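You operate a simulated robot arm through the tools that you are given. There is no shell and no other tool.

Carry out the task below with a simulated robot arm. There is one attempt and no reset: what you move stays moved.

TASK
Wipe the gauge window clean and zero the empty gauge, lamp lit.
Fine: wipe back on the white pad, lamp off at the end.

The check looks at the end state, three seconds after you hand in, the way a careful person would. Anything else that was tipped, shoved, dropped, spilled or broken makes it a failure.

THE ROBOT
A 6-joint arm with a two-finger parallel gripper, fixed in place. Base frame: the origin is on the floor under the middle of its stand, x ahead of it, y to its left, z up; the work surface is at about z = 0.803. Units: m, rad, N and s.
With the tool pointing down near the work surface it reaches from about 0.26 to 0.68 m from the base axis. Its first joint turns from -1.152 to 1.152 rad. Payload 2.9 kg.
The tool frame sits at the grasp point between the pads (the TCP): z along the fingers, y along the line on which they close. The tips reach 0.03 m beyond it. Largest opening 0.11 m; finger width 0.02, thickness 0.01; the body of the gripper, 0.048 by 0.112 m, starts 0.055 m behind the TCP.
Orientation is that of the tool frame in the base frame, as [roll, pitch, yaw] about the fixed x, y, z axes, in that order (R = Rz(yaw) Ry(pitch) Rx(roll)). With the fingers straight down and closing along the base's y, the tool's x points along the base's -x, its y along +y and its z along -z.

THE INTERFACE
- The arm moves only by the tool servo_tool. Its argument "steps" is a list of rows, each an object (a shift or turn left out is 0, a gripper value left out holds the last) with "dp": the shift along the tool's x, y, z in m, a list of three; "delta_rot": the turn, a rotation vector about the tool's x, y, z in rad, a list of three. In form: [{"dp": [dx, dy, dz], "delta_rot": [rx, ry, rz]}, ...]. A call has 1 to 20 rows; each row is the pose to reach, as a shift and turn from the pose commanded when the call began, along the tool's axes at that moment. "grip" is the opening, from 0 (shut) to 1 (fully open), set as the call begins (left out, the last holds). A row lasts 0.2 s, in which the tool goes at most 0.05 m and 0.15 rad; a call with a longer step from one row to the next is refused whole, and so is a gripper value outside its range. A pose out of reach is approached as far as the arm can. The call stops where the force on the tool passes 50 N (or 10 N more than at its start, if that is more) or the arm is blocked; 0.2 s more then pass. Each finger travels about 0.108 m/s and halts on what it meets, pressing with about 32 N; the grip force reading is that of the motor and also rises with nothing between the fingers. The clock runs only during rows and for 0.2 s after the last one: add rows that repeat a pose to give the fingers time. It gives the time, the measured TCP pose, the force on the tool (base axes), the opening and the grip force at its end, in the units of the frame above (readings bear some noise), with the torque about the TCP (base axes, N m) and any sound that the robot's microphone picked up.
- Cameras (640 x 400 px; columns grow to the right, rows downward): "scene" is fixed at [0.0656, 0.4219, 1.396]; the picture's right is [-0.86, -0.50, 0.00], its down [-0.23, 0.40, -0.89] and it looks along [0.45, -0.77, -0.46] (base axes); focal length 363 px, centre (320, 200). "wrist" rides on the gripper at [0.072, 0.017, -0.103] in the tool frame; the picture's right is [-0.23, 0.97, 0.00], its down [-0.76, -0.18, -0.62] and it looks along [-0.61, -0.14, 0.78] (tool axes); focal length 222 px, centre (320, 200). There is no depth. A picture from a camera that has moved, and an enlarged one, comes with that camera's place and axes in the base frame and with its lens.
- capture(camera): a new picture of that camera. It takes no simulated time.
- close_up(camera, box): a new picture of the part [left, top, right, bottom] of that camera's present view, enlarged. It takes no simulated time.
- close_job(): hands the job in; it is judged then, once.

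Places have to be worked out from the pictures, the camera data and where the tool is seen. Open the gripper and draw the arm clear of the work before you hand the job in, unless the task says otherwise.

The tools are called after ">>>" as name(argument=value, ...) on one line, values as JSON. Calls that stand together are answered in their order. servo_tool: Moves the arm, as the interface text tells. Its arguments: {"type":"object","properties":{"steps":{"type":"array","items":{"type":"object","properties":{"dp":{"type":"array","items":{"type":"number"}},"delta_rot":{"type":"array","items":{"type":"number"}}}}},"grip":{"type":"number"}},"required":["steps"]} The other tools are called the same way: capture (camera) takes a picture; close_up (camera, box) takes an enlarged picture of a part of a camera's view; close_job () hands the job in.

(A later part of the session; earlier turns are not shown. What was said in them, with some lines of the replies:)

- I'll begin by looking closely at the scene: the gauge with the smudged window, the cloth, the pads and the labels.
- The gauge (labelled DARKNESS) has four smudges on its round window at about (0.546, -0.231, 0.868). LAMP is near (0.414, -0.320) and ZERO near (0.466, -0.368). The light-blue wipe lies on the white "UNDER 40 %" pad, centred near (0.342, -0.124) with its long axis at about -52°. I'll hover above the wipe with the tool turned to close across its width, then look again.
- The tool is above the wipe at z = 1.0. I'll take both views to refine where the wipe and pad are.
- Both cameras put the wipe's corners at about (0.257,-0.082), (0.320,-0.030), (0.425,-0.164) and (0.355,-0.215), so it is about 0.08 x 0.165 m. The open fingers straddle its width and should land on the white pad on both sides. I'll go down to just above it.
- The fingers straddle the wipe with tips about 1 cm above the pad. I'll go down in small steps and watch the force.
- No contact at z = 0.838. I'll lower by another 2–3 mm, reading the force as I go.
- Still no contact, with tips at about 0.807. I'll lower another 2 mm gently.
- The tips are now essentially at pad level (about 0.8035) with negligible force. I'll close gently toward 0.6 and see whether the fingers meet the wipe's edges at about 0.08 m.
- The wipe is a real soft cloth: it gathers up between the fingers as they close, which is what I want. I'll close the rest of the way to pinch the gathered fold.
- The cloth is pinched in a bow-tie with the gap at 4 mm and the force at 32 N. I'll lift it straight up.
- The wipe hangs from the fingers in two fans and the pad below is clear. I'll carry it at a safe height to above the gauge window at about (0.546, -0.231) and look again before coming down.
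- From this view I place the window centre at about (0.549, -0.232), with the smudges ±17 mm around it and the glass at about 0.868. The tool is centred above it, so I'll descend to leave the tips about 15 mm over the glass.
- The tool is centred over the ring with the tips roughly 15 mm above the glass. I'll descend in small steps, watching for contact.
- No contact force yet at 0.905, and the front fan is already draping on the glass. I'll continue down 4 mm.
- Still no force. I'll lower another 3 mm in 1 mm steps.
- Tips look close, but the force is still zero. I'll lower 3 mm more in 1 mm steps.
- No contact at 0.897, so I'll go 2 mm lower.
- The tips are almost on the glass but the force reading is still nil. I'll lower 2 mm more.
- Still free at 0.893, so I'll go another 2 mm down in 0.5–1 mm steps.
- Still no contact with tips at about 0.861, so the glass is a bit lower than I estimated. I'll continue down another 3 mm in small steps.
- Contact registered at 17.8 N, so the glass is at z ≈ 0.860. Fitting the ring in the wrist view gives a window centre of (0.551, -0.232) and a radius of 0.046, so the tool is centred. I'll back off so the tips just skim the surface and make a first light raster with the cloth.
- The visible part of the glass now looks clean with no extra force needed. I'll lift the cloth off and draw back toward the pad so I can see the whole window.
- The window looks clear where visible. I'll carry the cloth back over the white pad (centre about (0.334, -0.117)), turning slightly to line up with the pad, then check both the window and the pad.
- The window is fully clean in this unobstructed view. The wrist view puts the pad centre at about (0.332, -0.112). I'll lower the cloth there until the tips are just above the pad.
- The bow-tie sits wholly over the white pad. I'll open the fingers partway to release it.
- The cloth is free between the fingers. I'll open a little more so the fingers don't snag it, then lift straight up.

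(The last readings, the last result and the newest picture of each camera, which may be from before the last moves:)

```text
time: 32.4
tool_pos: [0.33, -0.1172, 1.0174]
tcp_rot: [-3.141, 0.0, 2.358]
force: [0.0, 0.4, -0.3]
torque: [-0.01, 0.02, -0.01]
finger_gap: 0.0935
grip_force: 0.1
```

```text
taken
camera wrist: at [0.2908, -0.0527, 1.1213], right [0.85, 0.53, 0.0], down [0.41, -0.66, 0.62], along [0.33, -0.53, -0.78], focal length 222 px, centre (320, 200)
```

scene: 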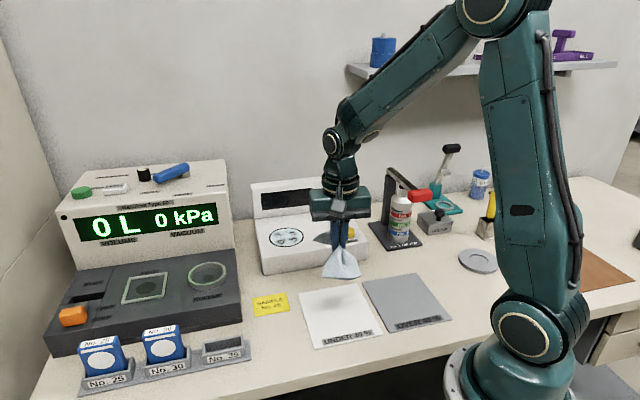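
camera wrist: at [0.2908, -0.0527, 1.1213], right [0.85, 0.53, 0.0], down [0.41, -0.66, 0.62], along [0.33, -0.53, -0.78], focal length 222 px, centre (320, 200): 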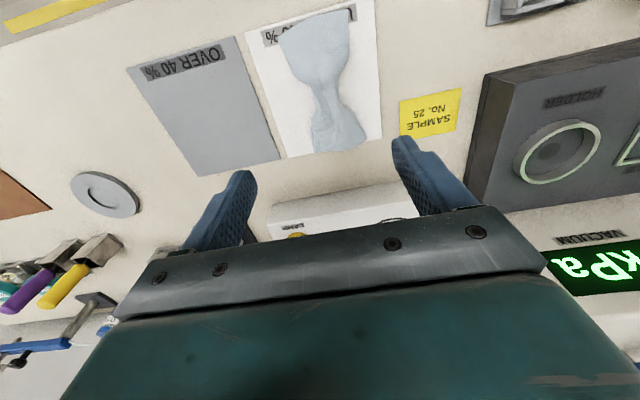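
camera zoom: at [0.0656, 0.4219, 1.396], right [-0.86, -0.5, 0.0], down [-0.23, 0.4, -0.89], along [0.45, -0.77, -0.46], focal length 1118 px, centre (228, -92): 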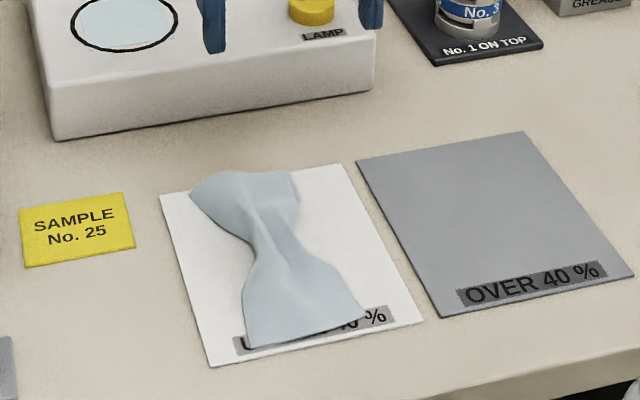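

The wipe is resting on the white pad. I'll check its rear edge against the pad edge closely before moving on.

>>> close_up(camera="wrist", box=[230, 0, 400, 170])

>>> close_up(camera="scene", box=[295, 275, 385, 350])

```text
2.35 times, centred on (315, 85) of wrist
camera zoom: at [0.2908, -0.0527, 1.1213], right [0.85, 0.53, 0.0], down [0.41, -0.66, 0.62], along [0.33, -0.53, -0.78], focal length 523 px, centre (332, 471)
```

zoom: 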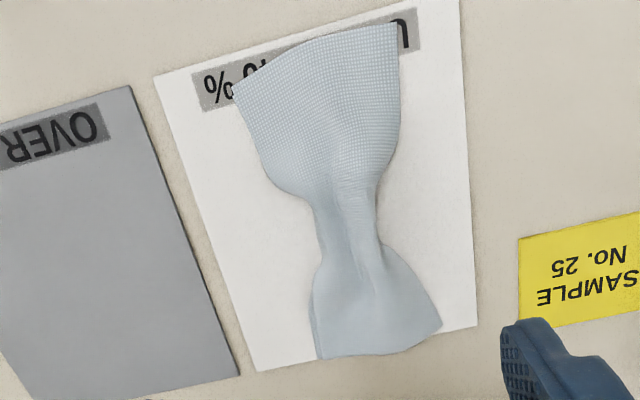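

```text
5.33 times, centred on (340, 312) of scene
camera zoom: at [0.0656, 0.4219, 1.396], right [-0.86, -0.5, 0.0], down [-0.23, 0.4, -0.89], along [0.45, -0.77, -0.46], focal length 1937 px, centre (213, -400)
```

zoom: 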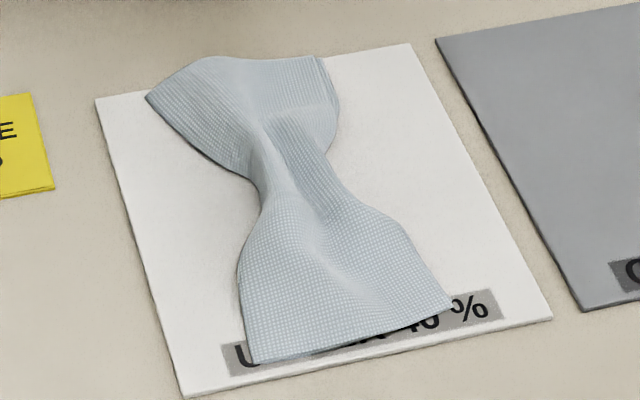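

The wipe lies on the pad with only a trivial overhang at its rear edge, less than at the start. Next is the LAMP button, which I place at about (0.417, -0.320). I'll close the fingers and hover over it at the tool's present 45° heading, which matches the gauge.

>>> servo_tool(steps=[{"dp": [-0.034, -0.0138, 0]}, {"dp": [-0.068, -0.0276, 0]}, {"dp": [-0.102, -0.0414, 0]}, {"dp": [-0.136, -0.0552, 0.005]}, {"dp": [-0.1705, -0.069, 0.02]}, {"dp": [-0.2046, -0.0827, 0.04]}, {"dp": [-0.2046, -0.0827, 0.057]}, {"dp": [-0.2046, -0.0827, 0.057]}], grip=0)

>>> capture(camera="wrist")

>>> close_up(camera="scene", box=[240, 160, 420, 280])

>>> close_up(camera="wrist", box=[220, 60, 420, 220])

```text
time: 34.2
tool_pos: [0.4189, -0.3179, 0.9577]
tcp_rot: [-3.141, 0.0, 2.358]
force: [0.4, 0.0, -0.5]
torque: [-0.02, -0.02, 0.02]
finger_gap: 0.0001
grip_force: 32.5
```

```text
taken
camera wrist: at [0.3781, -0.2543, 1.0622], right [0.85, 0.53, 0.0], down [0.41, -0.66, 0.62], along [0.33, -0.53, -0.78], focal length 222 px, centre (320, 200)
```

wrist: 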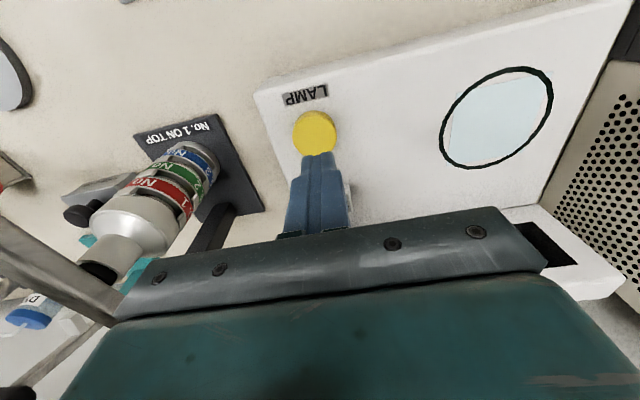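

```text
3.33 times, centred on (330, 220) of scene
camera zoom: at [0.0657, 0.4219, 1.396], right [-0.86, -0.5, 0.0], down [-0.23, 0.4, -0.89], along [0.45, -0.77, -0.46], focal length 1211 px, centre (287, 133)
```

zoom: 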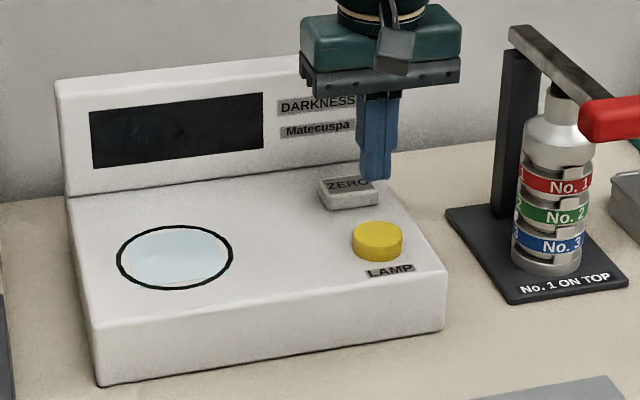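

```text
2.50 times, centred on (320, 140) of wrist
camera zoom: at [0.3781, -0.2543, 1.0622], right [0.85, 0.53, 0.0], down [0.41, -0.66, 0.62], along [0.33, -0.53, -0.78], focal length 555 px, centre (320, 350)
```

zoom: 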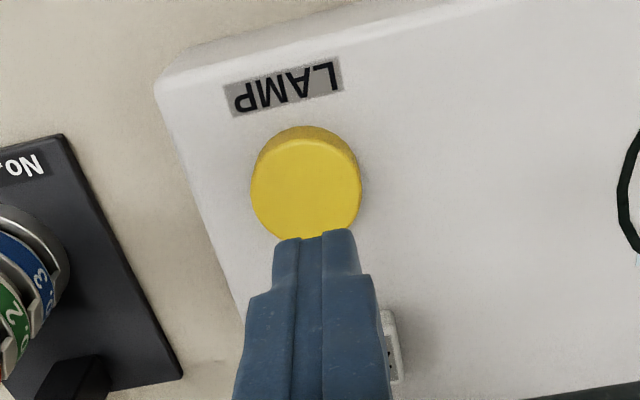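

The closed tips are just behind the LAMP button's centre, which I now place at about (0.416, -0.323) with its top near 0.874. I'll shift over it and descend to just above it.

>>> servo_tool(steps=[{"dp": [-0.0017, -0.0054, 0.01]}, {"dp": [-0.0017, -0.0054, 0.025]}, {"dp": [-0.0017, -0.0054, 0.038]}, {"dp": [-0.0017, -0.0054, 0.046]}, {"dp": [-0.0017, -0.0054, 0.046]}], grip=0)

>>> close_up(camera="wrist", box=[220, 60, 420, 220])

>>> close_up(camera="scene", box=[240, 170, 400, 280])

```text
time: 35.4
tool_pos: [0.416, -0.3217, 0.915]
tcp_rot: [-3.141, 0.0, 2.359]
force: [-0.6, -0.1, 0.5]
torque: [-0.01, 0.01, 0.0]
finger_gap: 0.0
grip_force: 32.2
```

```text
2.50 times, centred on (320, 140) of wrist
camera zoom: at [0.3767, -0.2582, 1.0186], right [0.85, 0.53, 0.0], down [0.41, -0.66, 0.62], along [0.33, -0.53, -0.78], focal length 555 px, centre (320, 350)
```

zoom: 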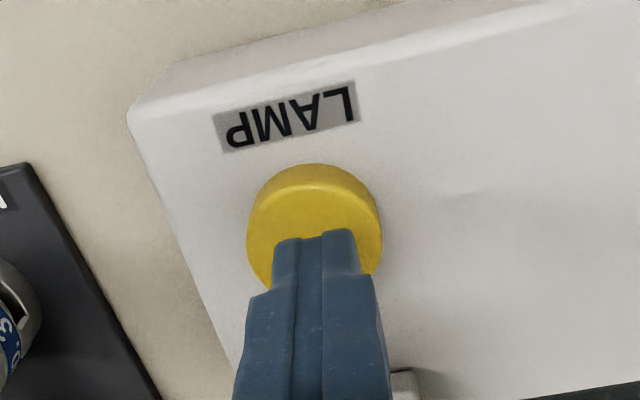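

```text
3.64 times, centred on (320, 225) of scene
camera zoom: at [0.0657, 0.4219, 1.396], right [-0.86, -0.5, 0.0], down [-0.23, 0.4, -0.89], along [0.45, -0.77, -0.46], focal length 1321 px, centre (320, 109)
```

zoom: 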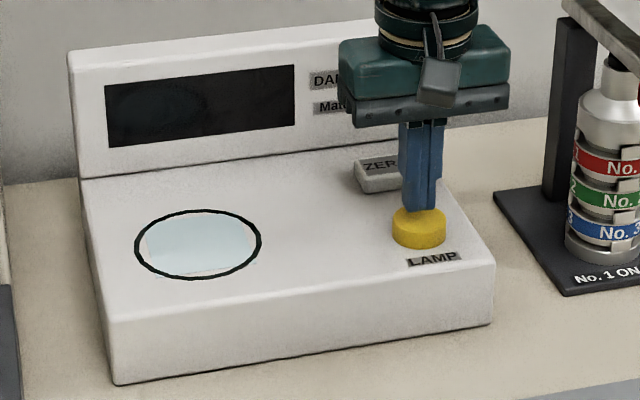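

The tips are centred over the LAMP button, about 10 mm above it. I'll lower toward it.

>>> servo_tool(steps=[{"dp": [0, 0, 0.004]}, {"dp": [0, 0, 0.007]}, {"dp": [0, 0, 0.009]}, {"dp": [0, 0, 0.009]}], grip=0)

>>> close_up(camera="scene", box=[240, 170, 400, 280])

```text
time: 36.4
tool_pos: [0.4172, -0.3221, 0.9049]
tcp_rot: [3.142, -0.002, 2.358]
force: [0.5, 0.9, -0.1]
torque: [0.02, 0.01, 0.01]
finger_gap: 0.0
grip_force: 32.0
```

```text
3.64 times, centred on (320, 225) of scene
camera zoom: at [0.0656, 0.4219, 1.396], right [-0.86, -0.5, 0.0], down [-0.23, 0.4, -0.89], along [0.45, -0.77, -0.46], focal length 1321 px, centre (320, 109)
```

zoom: 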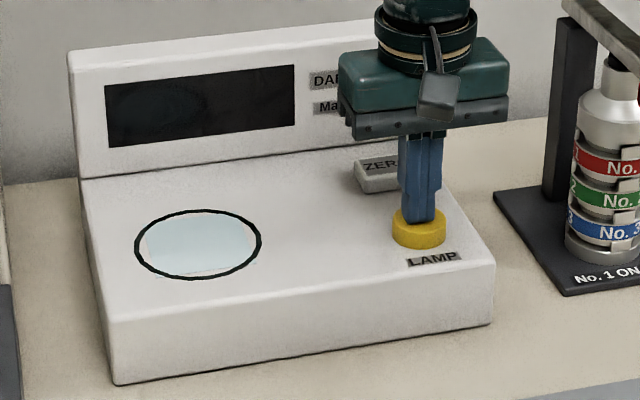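

No force yet, with the tips almost on the button. I'll press down 4 mm in 1 mm steps and listen for a click.

>>> servo_tool(steps=[{"dp": [0, 0, 0.001]}, {"dp": [0, 0, 0.002]}, {"dp": [0, 0, 0.003]}, {"dp": [0, 0, 0.004]}], grip=0)

>>> close_up(camera="scene", box=[240, 170, 400, 280])

```text
time: 37.4
tool_pos: [0.4168, -0.3229, 0.901]
tcp_rot: [3.141, 0.001, 2.358]
force: [0.1, -0.5, 1.1]
torque: [0.0, 0.0, 0.0]
finger_gap: 0.0001
grip_force: 31.6
```

```text
3.64 times, centred on (320, 225) of scene
camera zoom: at [0.0656, 0.4219, 1.396], right [-0.86, -0.5, 0.0], down [-0.23, 0.4, -0.89], along [0.45, -0.77, -0.46], focal length 1321 px, centre (320, 109)
```

zoom: 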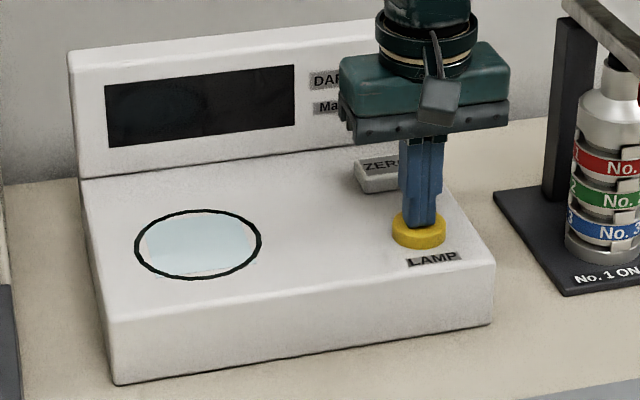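

The button has begun to sink at about 1 N. I'll press 2 mm more.

>>> servo_tool(steps=[{"dp": [0, 0, 0.001]}, {"dp": [0, 0, 0.002]}, {"dp": [0, 0, 0.002]}], grip=0)

>>> close_up(camera="scene", box=[240, 170, 400, 280])

```text
time: 38.2
tool_pos: [0.4181, -0.3229, 0.8992]
tcp_rot: [3.141, 0.0, 2.357]
force: [-0.5, -0.1, 2.4]
torque: [-0.03, 0.02, 0.06]
finger_gap: 0.0001
grip_force: 31.6
```

```text
3.64 times, centred on (320, 225) of scene
camera zoom: at [0.0656, 0.422, 1.396], right [-0.86, -0.5, 0.0], down [-0.23, 0.4, -0.89], along [0.45, -0.77, -0.46], focal length 1321 px, centre (320, 109)
```

zoom: 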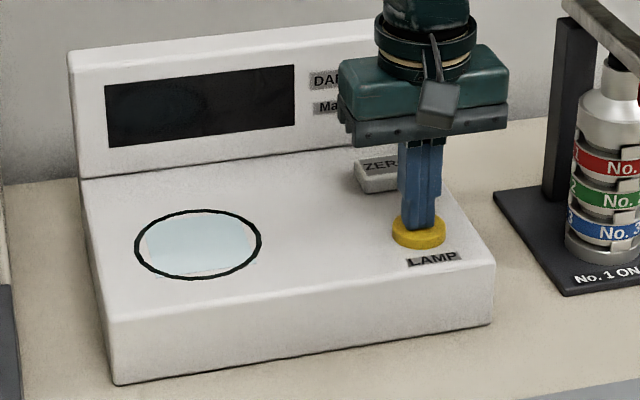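

The force is rising gently (2.4 N) as the button sinks, but no lamp yet. I'll press another 2 mm.

>>> servo_tool(steps=[{"dp": [0, 0, 0.001]}, {"dp": [0, 0, 0.002]}, {"dp": [0, 0, 0.002]}], grip=0)

>>> close_up(camera="scene", box=[240, 170, 400, 280])

```text
time: 39.0
tool_pos: [0.4174, -0.3226, 0.8973]
tcp_rot: [3.14, -0.001, 2.359]
force: [-0.4, 1.7, 2.2]
torque: [0.02, -0.01, -0.01]
finger_gap: 0.0
grip_force: 31.5
```

```text
3.64 times, centred on (320, 225) of scene
camera zoom: at [0.0656, 0.422, 1.396], right [-0.86, -0.5, 0.0], down [-0.23, 0.4, -0.89], along [0.45, -0.77, -0.46], focal length 1321 px, centre (320, 109)
```

zoom: 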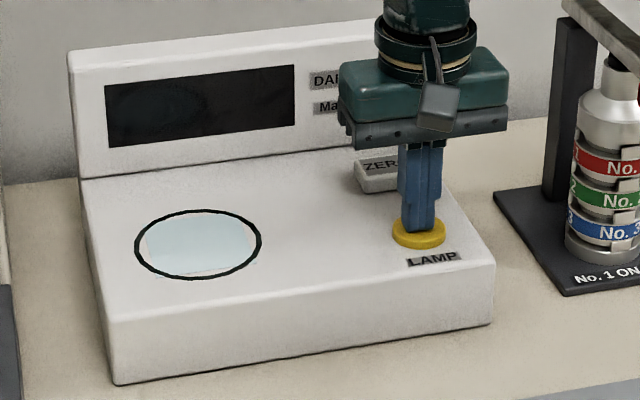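

The button is still travelling at about 2–3 N, and neither the lamp nor the display has come on. I'll press 2 mm more.

>>> servo_tool(steps=[{"dp": [0, 0, 0.001]}, {"dp": [0, 0, 0.002]}, {"dp": [0, 0, 0.002]}], grip=0)

>>> close_up(camera="scene", box=[240, 170, 400, 280])

```text
time: 39.8
tool_pos: [0.4148, -0.3224, 0.8948]
tcp_rot: [3.14, 0.001, 2.358]
force: [1.1, -0.4, 2.5]
torque: [-0.01, -0.07, 0.02]
finger_gap: 0.0001
grip_force: 32.2
heard: click
```

```text
3.64 times, centred on (320, 225) of scene
camera zoom: at [0.0656, 0.422, 1.396], right [-0.86, -0.5, 0.0], down [-0.23, 0.4, -0.89], along [0.45, -0.77, -0.46], focal length 1321 px, centre (320, 109)
```

zoom: 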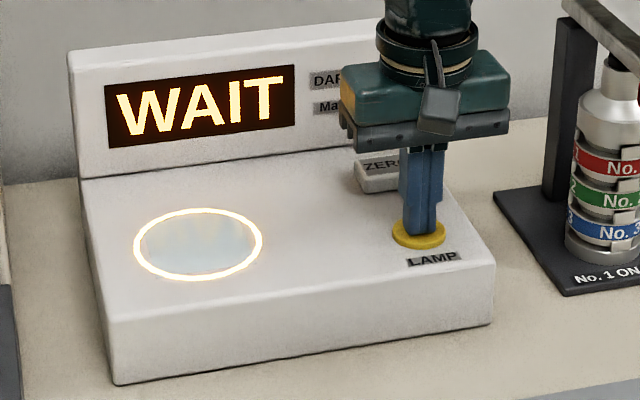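

There was a click: the ring is lit and the display says WAIT. I'll lift off the button and let the lamp settle.

>>> servo_tool(steps=[{"dp": [0, 0, -0.005]}, {"dp": [0, 0, -0.02]}, {"dp": [0, 0, -0.05]}, {"dp": [0, 0, -0.08]}, {"dp": [0, 0, -0.08]}, {"dp": [0, 0, -0.08]}, {"dp": [0, 0, -0.08]}, {"dp": [0, 0, -0.08]}], grip=0)

>>> close_up(camera="scene", box=[240, 160, 420, 280])

>>> capture(camera="wrist")

```text
time: 41.6
tool_pos: [0.4156, -0.3204, 0.9761]
tcp_rot: [-3.141, 0.0, 2.358]
force: [-0.1, -0.3, -0.5]
torque: [0.01, 0.04, 0.0]
finger_gap: 0.0
grip_force: 31.9
```

```text
3.33 times, centred on (330, 220) of scene
camera zoom: at [0.0656, 0.4219, 1.396], right [-0.86, -0.5, 0.0], down [-0.23, 0.4, -0.89], along [0.45, -0.77, -0.46], focal length 1211 px, centre (287, 133)
```

zoom: 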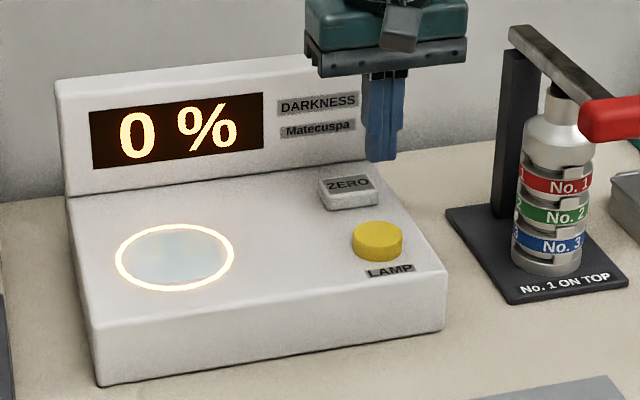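

```text
taken
camera wrist: at [0.3751, -0.2564, 1.0787], right [0.85, 0.53, 0.0], down [0.41, -0.66, 0.62], along [0.33, -0.53, -0.78], focal length 222 px, centre (320, 200)
```

wrist: 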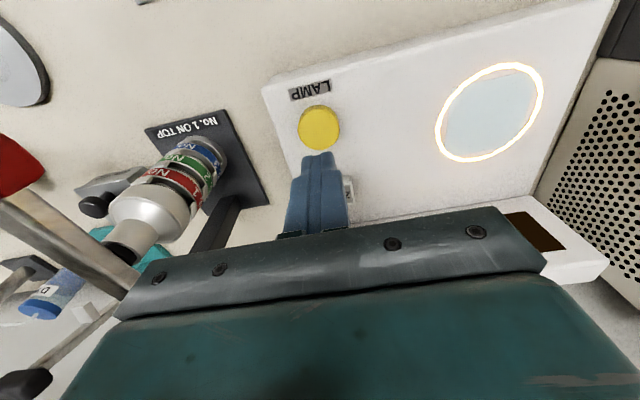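

The lamp is lit, the warm-up is over and the display reads 0 %. I still need to zero it properly, so I'll move over the ZERO button at about (0.471, -0.372).

>>> servo_tool(steps=[{"dp": [-0.03, 0.001, 0]}, {"dp": [-0.06, 0.002, 0]}, {"dp": [-0.0757, 0.0025, 0]}, {"dp": [-0.0757, 0.0025, 0.01]}, {"dp": [-0.0757, 0.0025, 0.02]}, {"dp": [-0.0757, 0.0025, 0.02]}], grip=0)

>>> close_up(camera="scene", box=[240, 160, 420, 280])

>>> close_up(camera="wrist", box=[220, 60, 420, 220])

```text
time: 43.0
tool_pos: [0.4732, -0.3732, 0.9549]
tcp_rot: [3.141, -0.001, 2.357]
force: [0.4, -0.7, 0.2]
torque: [0.03, 0.02, -0.02]
finger_gap: 0.0001
grip_force: 32.0
```

```text
3.33 times, centred on (330, 220) of scene
camera zoom: at [0.0657, 0.4219, 1.396], right [-0.86, -0.5, 0.0], down [-0.23, 0.4, -0.89], along [0.45, -0.77, -0.46], focal length 1211 px, centre (287, 133)
```

zoom: 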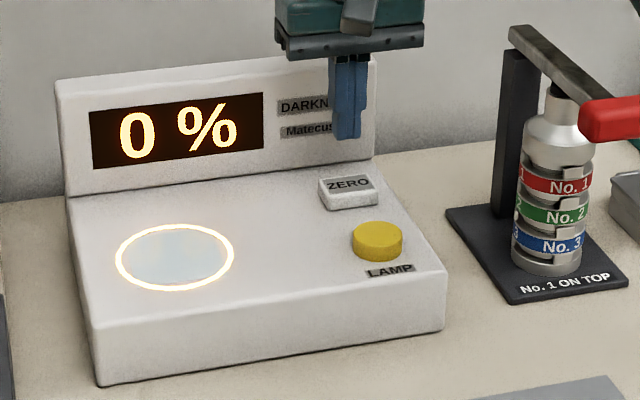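

```text
2.50 times, centred on (320, 140) of wrist
camera zoom: at [0.4321, -0.3092, 1.0585], right [0.85, 0.53, 0.0], down [0.41, -0.66, 0.62], along [0.33, -0.53, -0.78], focal length 555 px, centre (320, 350)
```

zoom: 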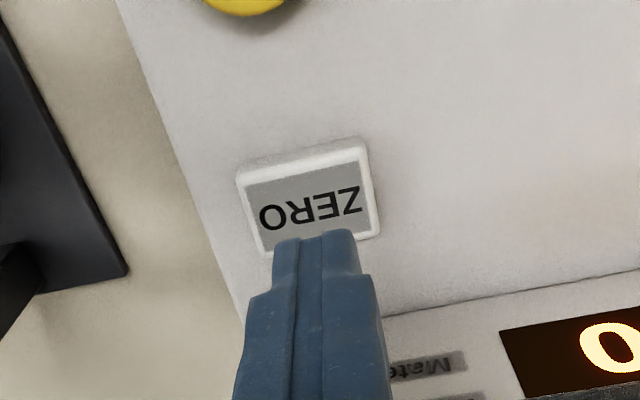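

The ZERO key's centre is about 9 mm further toward the panel, at about (0.475, -0.381). I'll shift onto it and descend to just above the key.

>>> servo_tool(steps=[{"dp": [-0.0085, -0.004, 0.005]}, {"dp": [-0.0085, -0.004, 0.02]}, {"dp": [-0.0085, -0.004, 0.035]}, {"dp": [-0.0085, -0.004, 0.042]}, {"dp": [-0.0085, -0.004, 0.042]}], grip=0)

>>> close_up(camera="scene", box=[240, 160, 420, 280])

>>> close_up(camera="wrist", box=[220, 60, 420, 220])

```text
time: 44.2
tool_pos: [0.4753, -0.3812, 0.9133]
tcp_rot: [-3.141, 0.0, 2.358]
force: [-0.1, -0.1, 0.1]
torque: [-0.05, -0.05, -0.03]
finger_gap: 0.0
grip_force: 32.1
```

```text
3.33 times, centred on (330, 220) of scene
camera zoom: at [0.0657, 0.4219, 1.396], right [-0.86, -0.5, 0.0], down [-0.23, 0.4, -0.89], along [0.45, -0.77, -0.46], focal length 1211 px, centre (287, 133)
```

zoom: 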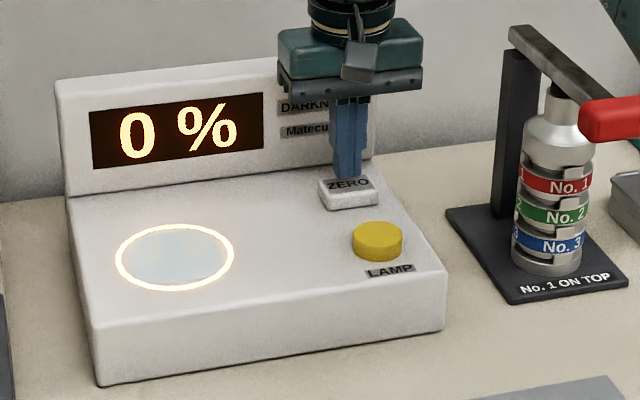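

```text
2.50 times, centred on (320, 140) of wrist
camera zoom: at [0.4351, -0.3183, 1.0167], right [0.85, 0.53, 0.0], down [0.41, -0.66, 0.62], along [0.33, -0.53, -0.78], focal length 555 px, centre (320, 350)
```

zoom: 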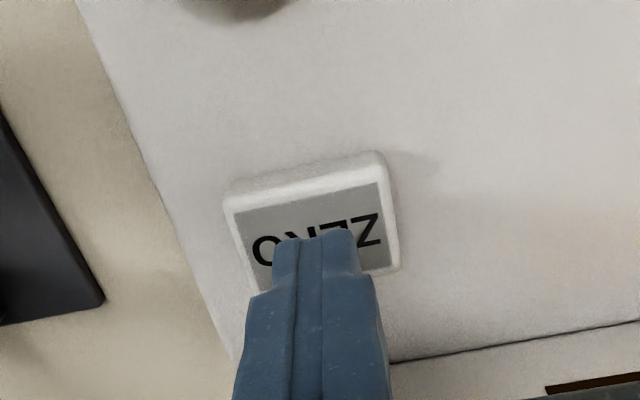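

The tips are centred on the ZERO key, about 10 mm above it, and the arm is clear of the panel. I'll lower to contact.

>>> servo_tool(steps=[{"dp": [0, 0, 0.004]}, {"dp": [0, 0, 0.007]}, {"dp": [0, 0, 0.01]}, {"dp": [0, 0, 0.012]}, {"dp": [0, 0, 0.013]}], grip=0)

>>> close_up(camera="scene", box=[240, 160, 420, 280])

```text
time: 45.4
tool_pos: [0.4759, -0.383, 0.9009]
tcp_rot: [-3.141, 0.0, 2.359]
force: [-0.6, -0.3, 1.2]
torque: [0.0, 0.06, 0.02]
finger_gap: 0.0001
grip_force: 31.8
```

```text
3.33 times, centred on (330, 220) of scene
camera zoom: at [0.0656, 0.422, 1.396], right [-0.86, -0.5, 0.0], down [-0.23, 0.4, -0.89], along [0.45, -0.77, -0.46], focal length 1211 px, centre (287, 133)
```

zoom: 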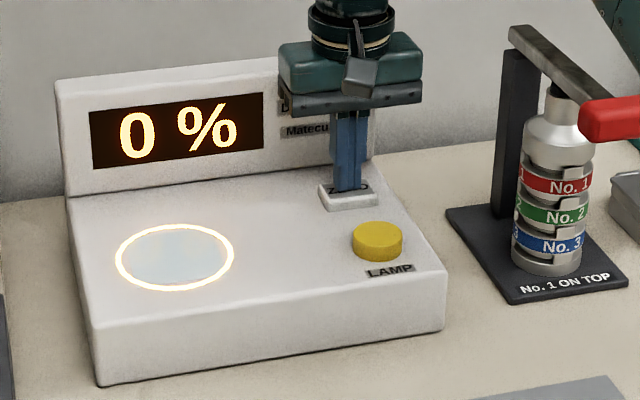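

The ZERO key is beginning to sink (1.2 N). I'll press a further 3 mm.

>>> servo_tool(steps=[{"dp": [0, 0, 0.001]}, {"dp": [0, 0, 0.002]}, {"dp": [0, 0, 0.003]}], grip=0)

>>> close_up(camera="scene", box=[240, 160, 420, 280])

```text
time: 46.2
tool_pos: [0.4748, -0.3821, 0.8976]
tcp_rot: [-3.139, 0.002, 2.359]
force: [0.5, -1.5, 3.2]
torque: [-0.01, 0.03, 0.0]
finger_gap: 0.0
grip_force: 32.1
```

```text
3.33 times, centred on (330, 220) of scene
camera zoom: at [0.0656, 0.4219, 1.396], right [-0.86, -0.5, 0.0], down [-0.23, 0.4, -0.89], along [0.45, -0.77, -0.46], focal length 1211 px, centre (287, 133)
```

zoom: 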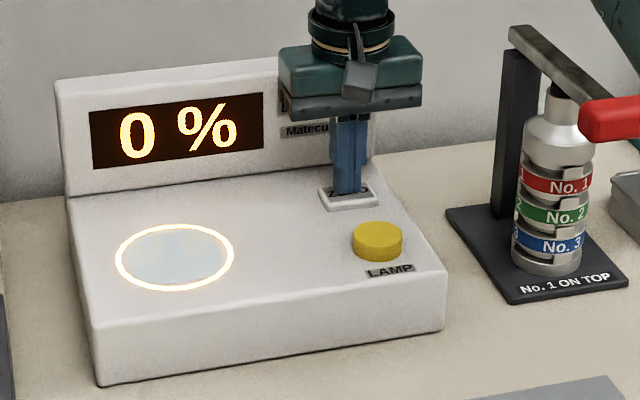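

No click yet at 3.2 N, so I'll press another 2 mm.

>>> servo_tool(steps=[{"dp": [0, 0, 0.001]}, {"dp": [0, 0, 0.002]}, {"dp": [0, 0, 0.002]}], grip=0)

>>> close_up(camera="scene", box=[240, 160, 420, 280])

```text
time: 47.0
tool_pos: [0.4753, -0.3819, 0.8946]
tcp_rot: [-3.141, -0.001, 2.358]
force: [-0.4, -2.2, 2.8]
torque: [-0.02, 0.01, -0.01]
finger_gap: 0.0
grip_force: 31.8
heard: click
```

```text
3.33 times, centred on (330, 220) of scene
camera zoom: at [0.0656, 0.4219, 1.396], right [-0.86, -0.5, 0.0], down [-0.23, 0.4, -0.89], along [0.45, -0.77, -0.46], focal length 1211 px, centre (287, 133)
```

zoom: 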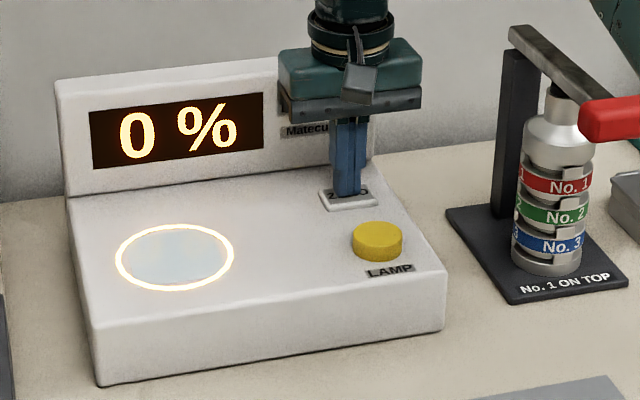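

ZERO clicked with the lamp lit, the window empty and 0 % displayed. I'll lift off and check the reading again.

>>> servo_tool(steps=[{"dp": [0, 0, -0.005]}, {"dp": [0, 0, -0.02]}, {"dp": [0, 0, -0.05]}, {"dp": [0, 0, -0.08]}, {"dp": [0.04, 0, -0.08]}, {"dp": [0.082, 0.0005, -0.08]}, {"dp": [0.082, 0.0005, -0.08]}, {"dp": [0.082, 0.0005, -0.08]}], grip=0)

>>> close_up(camera="scene", box=[240, 160, 420, 280])

>>> close_up(camera="wrist", box=[220, 60, 420, 220])

```text
time: 48.8
tool_pos: [0.4198, -0.3229, 0.9743]
tcp_rot: [3.14, 0.0, 2.358]
force: [-1.0, 0.2, -1.0]
torque: [-0.01, 0.0, 0.0]
finger_gap: 0.0001
grip_force: 31.6
```

```text
3.33 times, centred on (330, 220) of scene
camera zoom: at [0.0656, 0.4219, 1.396], right [-0.86, -0.5, 0.0], down [-0.23, 0.4, -0.89], along [0.45, -0.77, -0.46], focal length 1211 px, centre (287, 133)
```

zoom: 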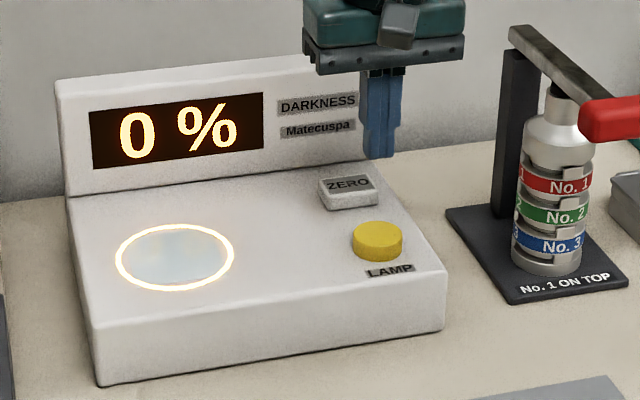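

```text
2.50 times, centred on (320, 140) of wrist
camera zoom: at [0.3786, -0.2596, 1.0787], right [0.85, 0.53, 0.0], down [0.41, -0.66, 0.62], along [0.33, -0.53, -0.78], focal length 555 px, centre (320, 350)
```

zoom: 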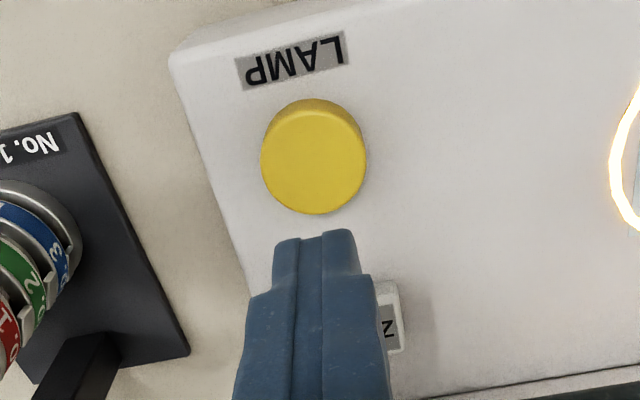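

The gauge reads 0 % with the ring lit and the window clean. The tool is over LAMP again, so I'll descend to just above the button to turn the lamp off.

>>> servo_tool(steps=[{"dp": [0, -0.002, 0.02]}, {"dp": [0, -0.002, 0.045]}, {"dp": [0, -0.002, 0.06]}, {"dp": [0, -0.002, 0.067]}, {"dp": [0, -0.002, 0.067]}], grip=0)

>>> close_up(camera="scene", box=[240, 160, 420, 280])

```text
time: 50.0
tool_pos: [0.4175, -0.3258, 0.9077]
tcp_rot: [3.142, 0.0, 2.358]
force: [0.4, -0.1, 0.9]
torque: [0.01, -0.01, 0.03]
finger_gap: 0.0
grip_force: 32.0
```

```text
3.33 times, centred on (330, 220) of scene
camera zoom: at [0.0657, 0.4219, 1.396], right [-0.86, -0.5, 0.0], down [-0.23, 0.4, -0.89], along [0.45, -0.77, -0.46], focal length 1211 px, centre (287, 133)
```

zoom: 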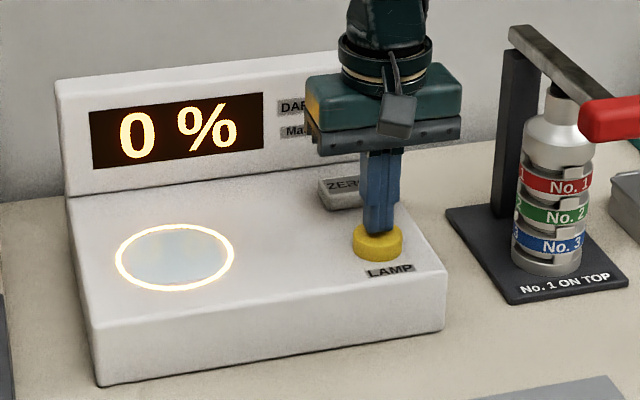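

The tips are just above the LAMP button and centred. I'll press slowly, about 10 mm in 1–2 mm steps, stopping short of the previous click depth.

>>> servo_tool(steps=[{"dp": [0, 0, 0.002]}, {"dp": [0, 0, 0.004]}, {"dp": [0, 0, 0.006]}, {"dp": [0, 0, 0.008]}, {"dp": [0, 0, 0.0095]}, {"dp": [0, 0, 0.011]}], grip=0)

>>> close_up(camera="scene", box=[240, 160, 420, 280])

```text
time: 51.4
tool_pos: [0.4157, -0.3276, 0.8968]
tcp_rot: [-3.141, 0.0, 2.359]
force: [0.4, 1.5, 2.9]
torque: [0.04, 0.01, 0.02]
finger_gap: 0.0001
grip_force: 31.8
```

```text
3.33 times, centred on (330, 220) of scene
camera zoom: at [0.0656, 0.422, 1.396], right [-0.86, -0.5, 0.0], down [-0.23, 0.4, -0.89], along [0.45, -0.77, -0.46], focal length 1211 px, centre (287, 133)
```

zoom: 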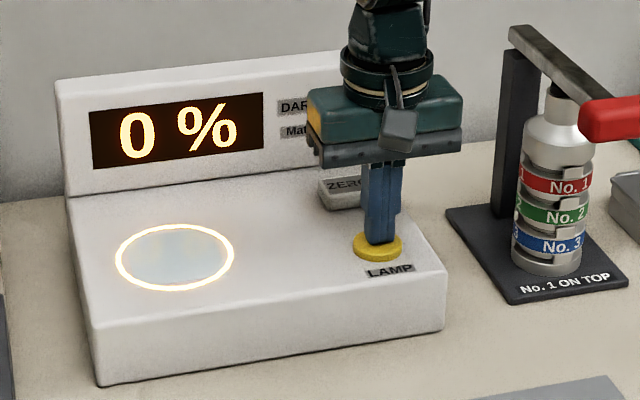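

The button is nearly fully pressed, with no click yet. I'll press 2 mm more.

>>> servo_tool(steps=[{"dp": [0, 0, 0.001]}, {"dp": [0, 0, 0.002]}, {"dp": [0, 0, 0.002]}], grip=0)

>>> close_up(camera="scene", box=[240, 160, 420, 280])

```text
time: 52.2
tool_pos: [0.4159, -0.325, 0.8967]
tcp_rot: [3.141, -0.001, 2.358]
force: [-0.3, -0.6, 3.4]
torque: [-0.05, 0.02, 0.0]
finger_gap: 0.0003
grip_force: 32.1
heard: click
```

```text
3.33 times, centred on (330, 220) of scene
camera zoom: at [0.0656, 0.4219, 1.396], right [-0.86, -0.5, 0.0], down [-0.23, 0.4, -0.89], along [0.45, -0.77, -0.46], focal length 1211 px, centre (287, 133)
```

zoom: 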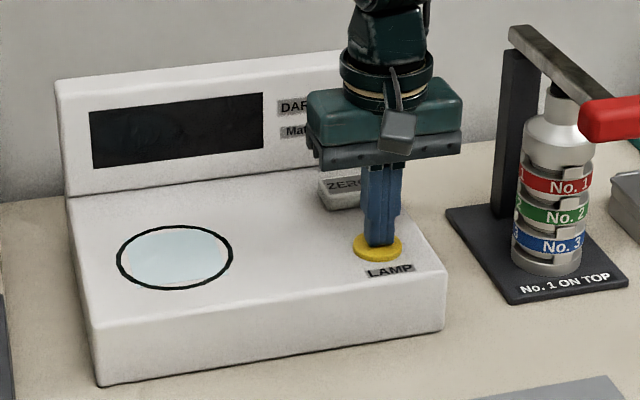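

The lamp is off, and the display and ring are dark. I'll lift straight up off the button and draw the arm back to its starting area.

>>> servo_tool(steps=[{"dp": [0, 0, -0.005]}, {"dp": [0, 0, -0.02]}, {"dp": [0, 0, -0.06]}, {"dp": [0, 0, -0.1]}, {"dp": [0, 0, -0.145]}, {"dp": [0, 0, -0.19]}, {"dp": [0.035, 0.005, -0.21]}, {"dp": [0.07, 0.01, -0.23]}, {"dp": [0.1, 0.014, -0.23]}, {"dp": [0.13, 0.0188, -0.23]}, {"dp": [0.13, 0.0188, -0.23]}, {"dp": [0.13, 0.0188, -0.23]}], grip=0)

>>> servo_tool(steps=[{"dp": [0, 0, 0]}, {"dp": [0, 0, 0]}, {"dp": [0, 0, 0]}, {"dp": [0, 0, 0]}], grip=1)

>>> capture(camera="scene")

>>> capture(camera="wrist")

>>> close_up(camera="scene", box=[230, 160, 460, 360])

```text
time: 54.8
tool_pos: [0.3374, -0.2212, 1.127]
tcp_rot: [-3.141, 0.0, 2.357]
force: [0.3, 0.9, -0.4]
torque: [0.0, 0.0, 0.02]
finger_gap: 0.0002
grip_force: 31.9
```

```text
time: 55.8
tool_pos: [0.3368, -0.2205, 1.1268]
tcp_rot: [3.141, 0.0, 2.358]
force: [-0.1, -0.8, -0.7]
torque: [-0.02, 0.01, -0.04]
finger_gap: 0.1102
grip_force: 0.1
```

```text
taken
```

scene: 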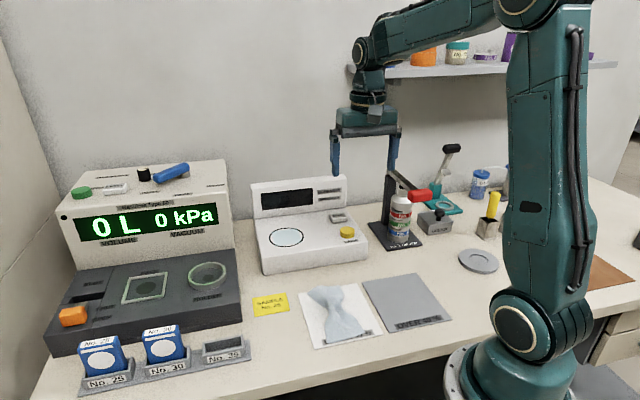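

```text
taken
camera wrist: at [0.2964, -0.1567, 1.2302], right [0.85, 0.53, 0.0], down [0.41, -0.66, 0.62], along [0.33, -0.53, -0.78], focal length 222 px, centre (320, 200)
```

wrist: 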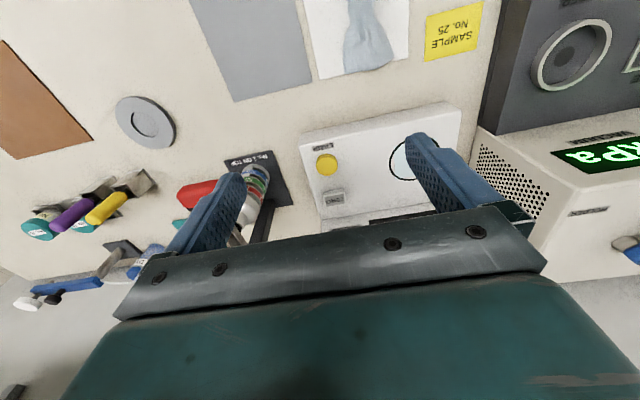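

```text
2.00 times, centred on (345, 260) of scene
camera zoom: at [0.0656, 0.4219, 1.396], right [-0.86, -0.5, 0.0], down [-0.23, 0.4, -0.89], along [0.45, -0.77, -0.46], focal length 726 px, centre (270, 80)
```

zoom: 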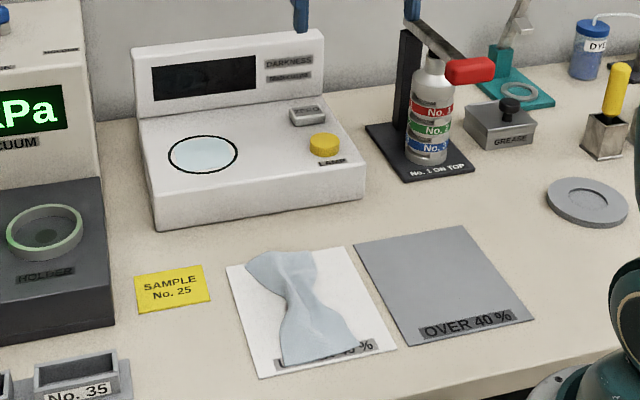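

Everything else is undisturbed. One last close look at the window and the wipe before I hand in.

>>> close_up(camera="scene", box=[255, 215, 325, 260])

>>> close_up(camera="wrist", box=[290, 0, 430, 90])

```text
8.89 times, centred on (290, 238) of scene
camera zoom: at [0.0656, 0.4219, 1.396], right [-0.86, -0.5, 0.0], down [-0.23, 0.4, -0.89], along [0.45, -0.77, -0.46], focal length 3228 px, centre (587, -133)
```

zoom: 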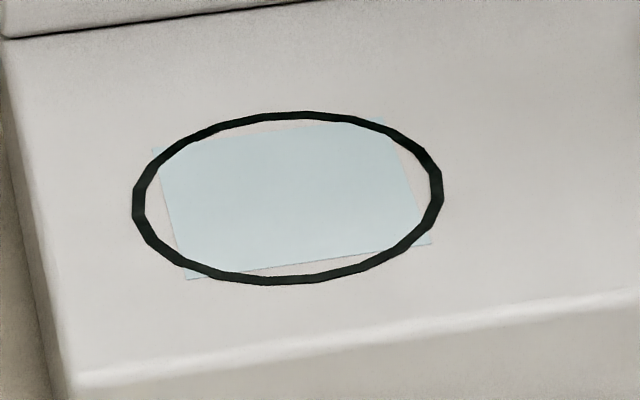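

```text
4.44 times, centred on (360, 45) of wrist
camera zoom: at [0.2964, -0.1567, 1.2302], right [0.85, 0.53, 0.0], down [0.41, -0.66, 0.62], along [0.33, -0.53, -0.78], focal length 987 px, centre (142, 889)
```

zoom: 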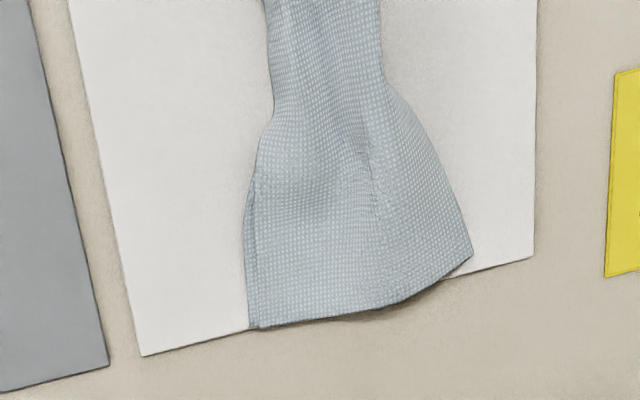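

The window is spotless, the gauge has been zeroed with its lamp lit, and the lamp is now off. The wipe rests on the white pad, its rear edge a few millimetres past the pad edge (less than at the start). The gripper is open and clear, so I'm handing in the job.

>>> close_job()

```text
The job is handed in.
```

I've handed the job in, with everything in the task done:

- **Window:** I wiped it with the cloth until all four smudges were gone. Close-ups afterwards showed it clean.
- **Zero:** I pressed ZERO with the lamp lit and the window empty. The key clicked and the display read 0 % before and after the press.
- **Lamp:** I switched it off at the end, so the display and ring are now dark.
- **Wipe:** It's back on the white pad, crumpled rather than flat. Its rear edge sticks out a few millimetres past the pad, less than it did at the start.

Nothing else in the camera views looked moved. The gripper is open and the arm is clear of the work.
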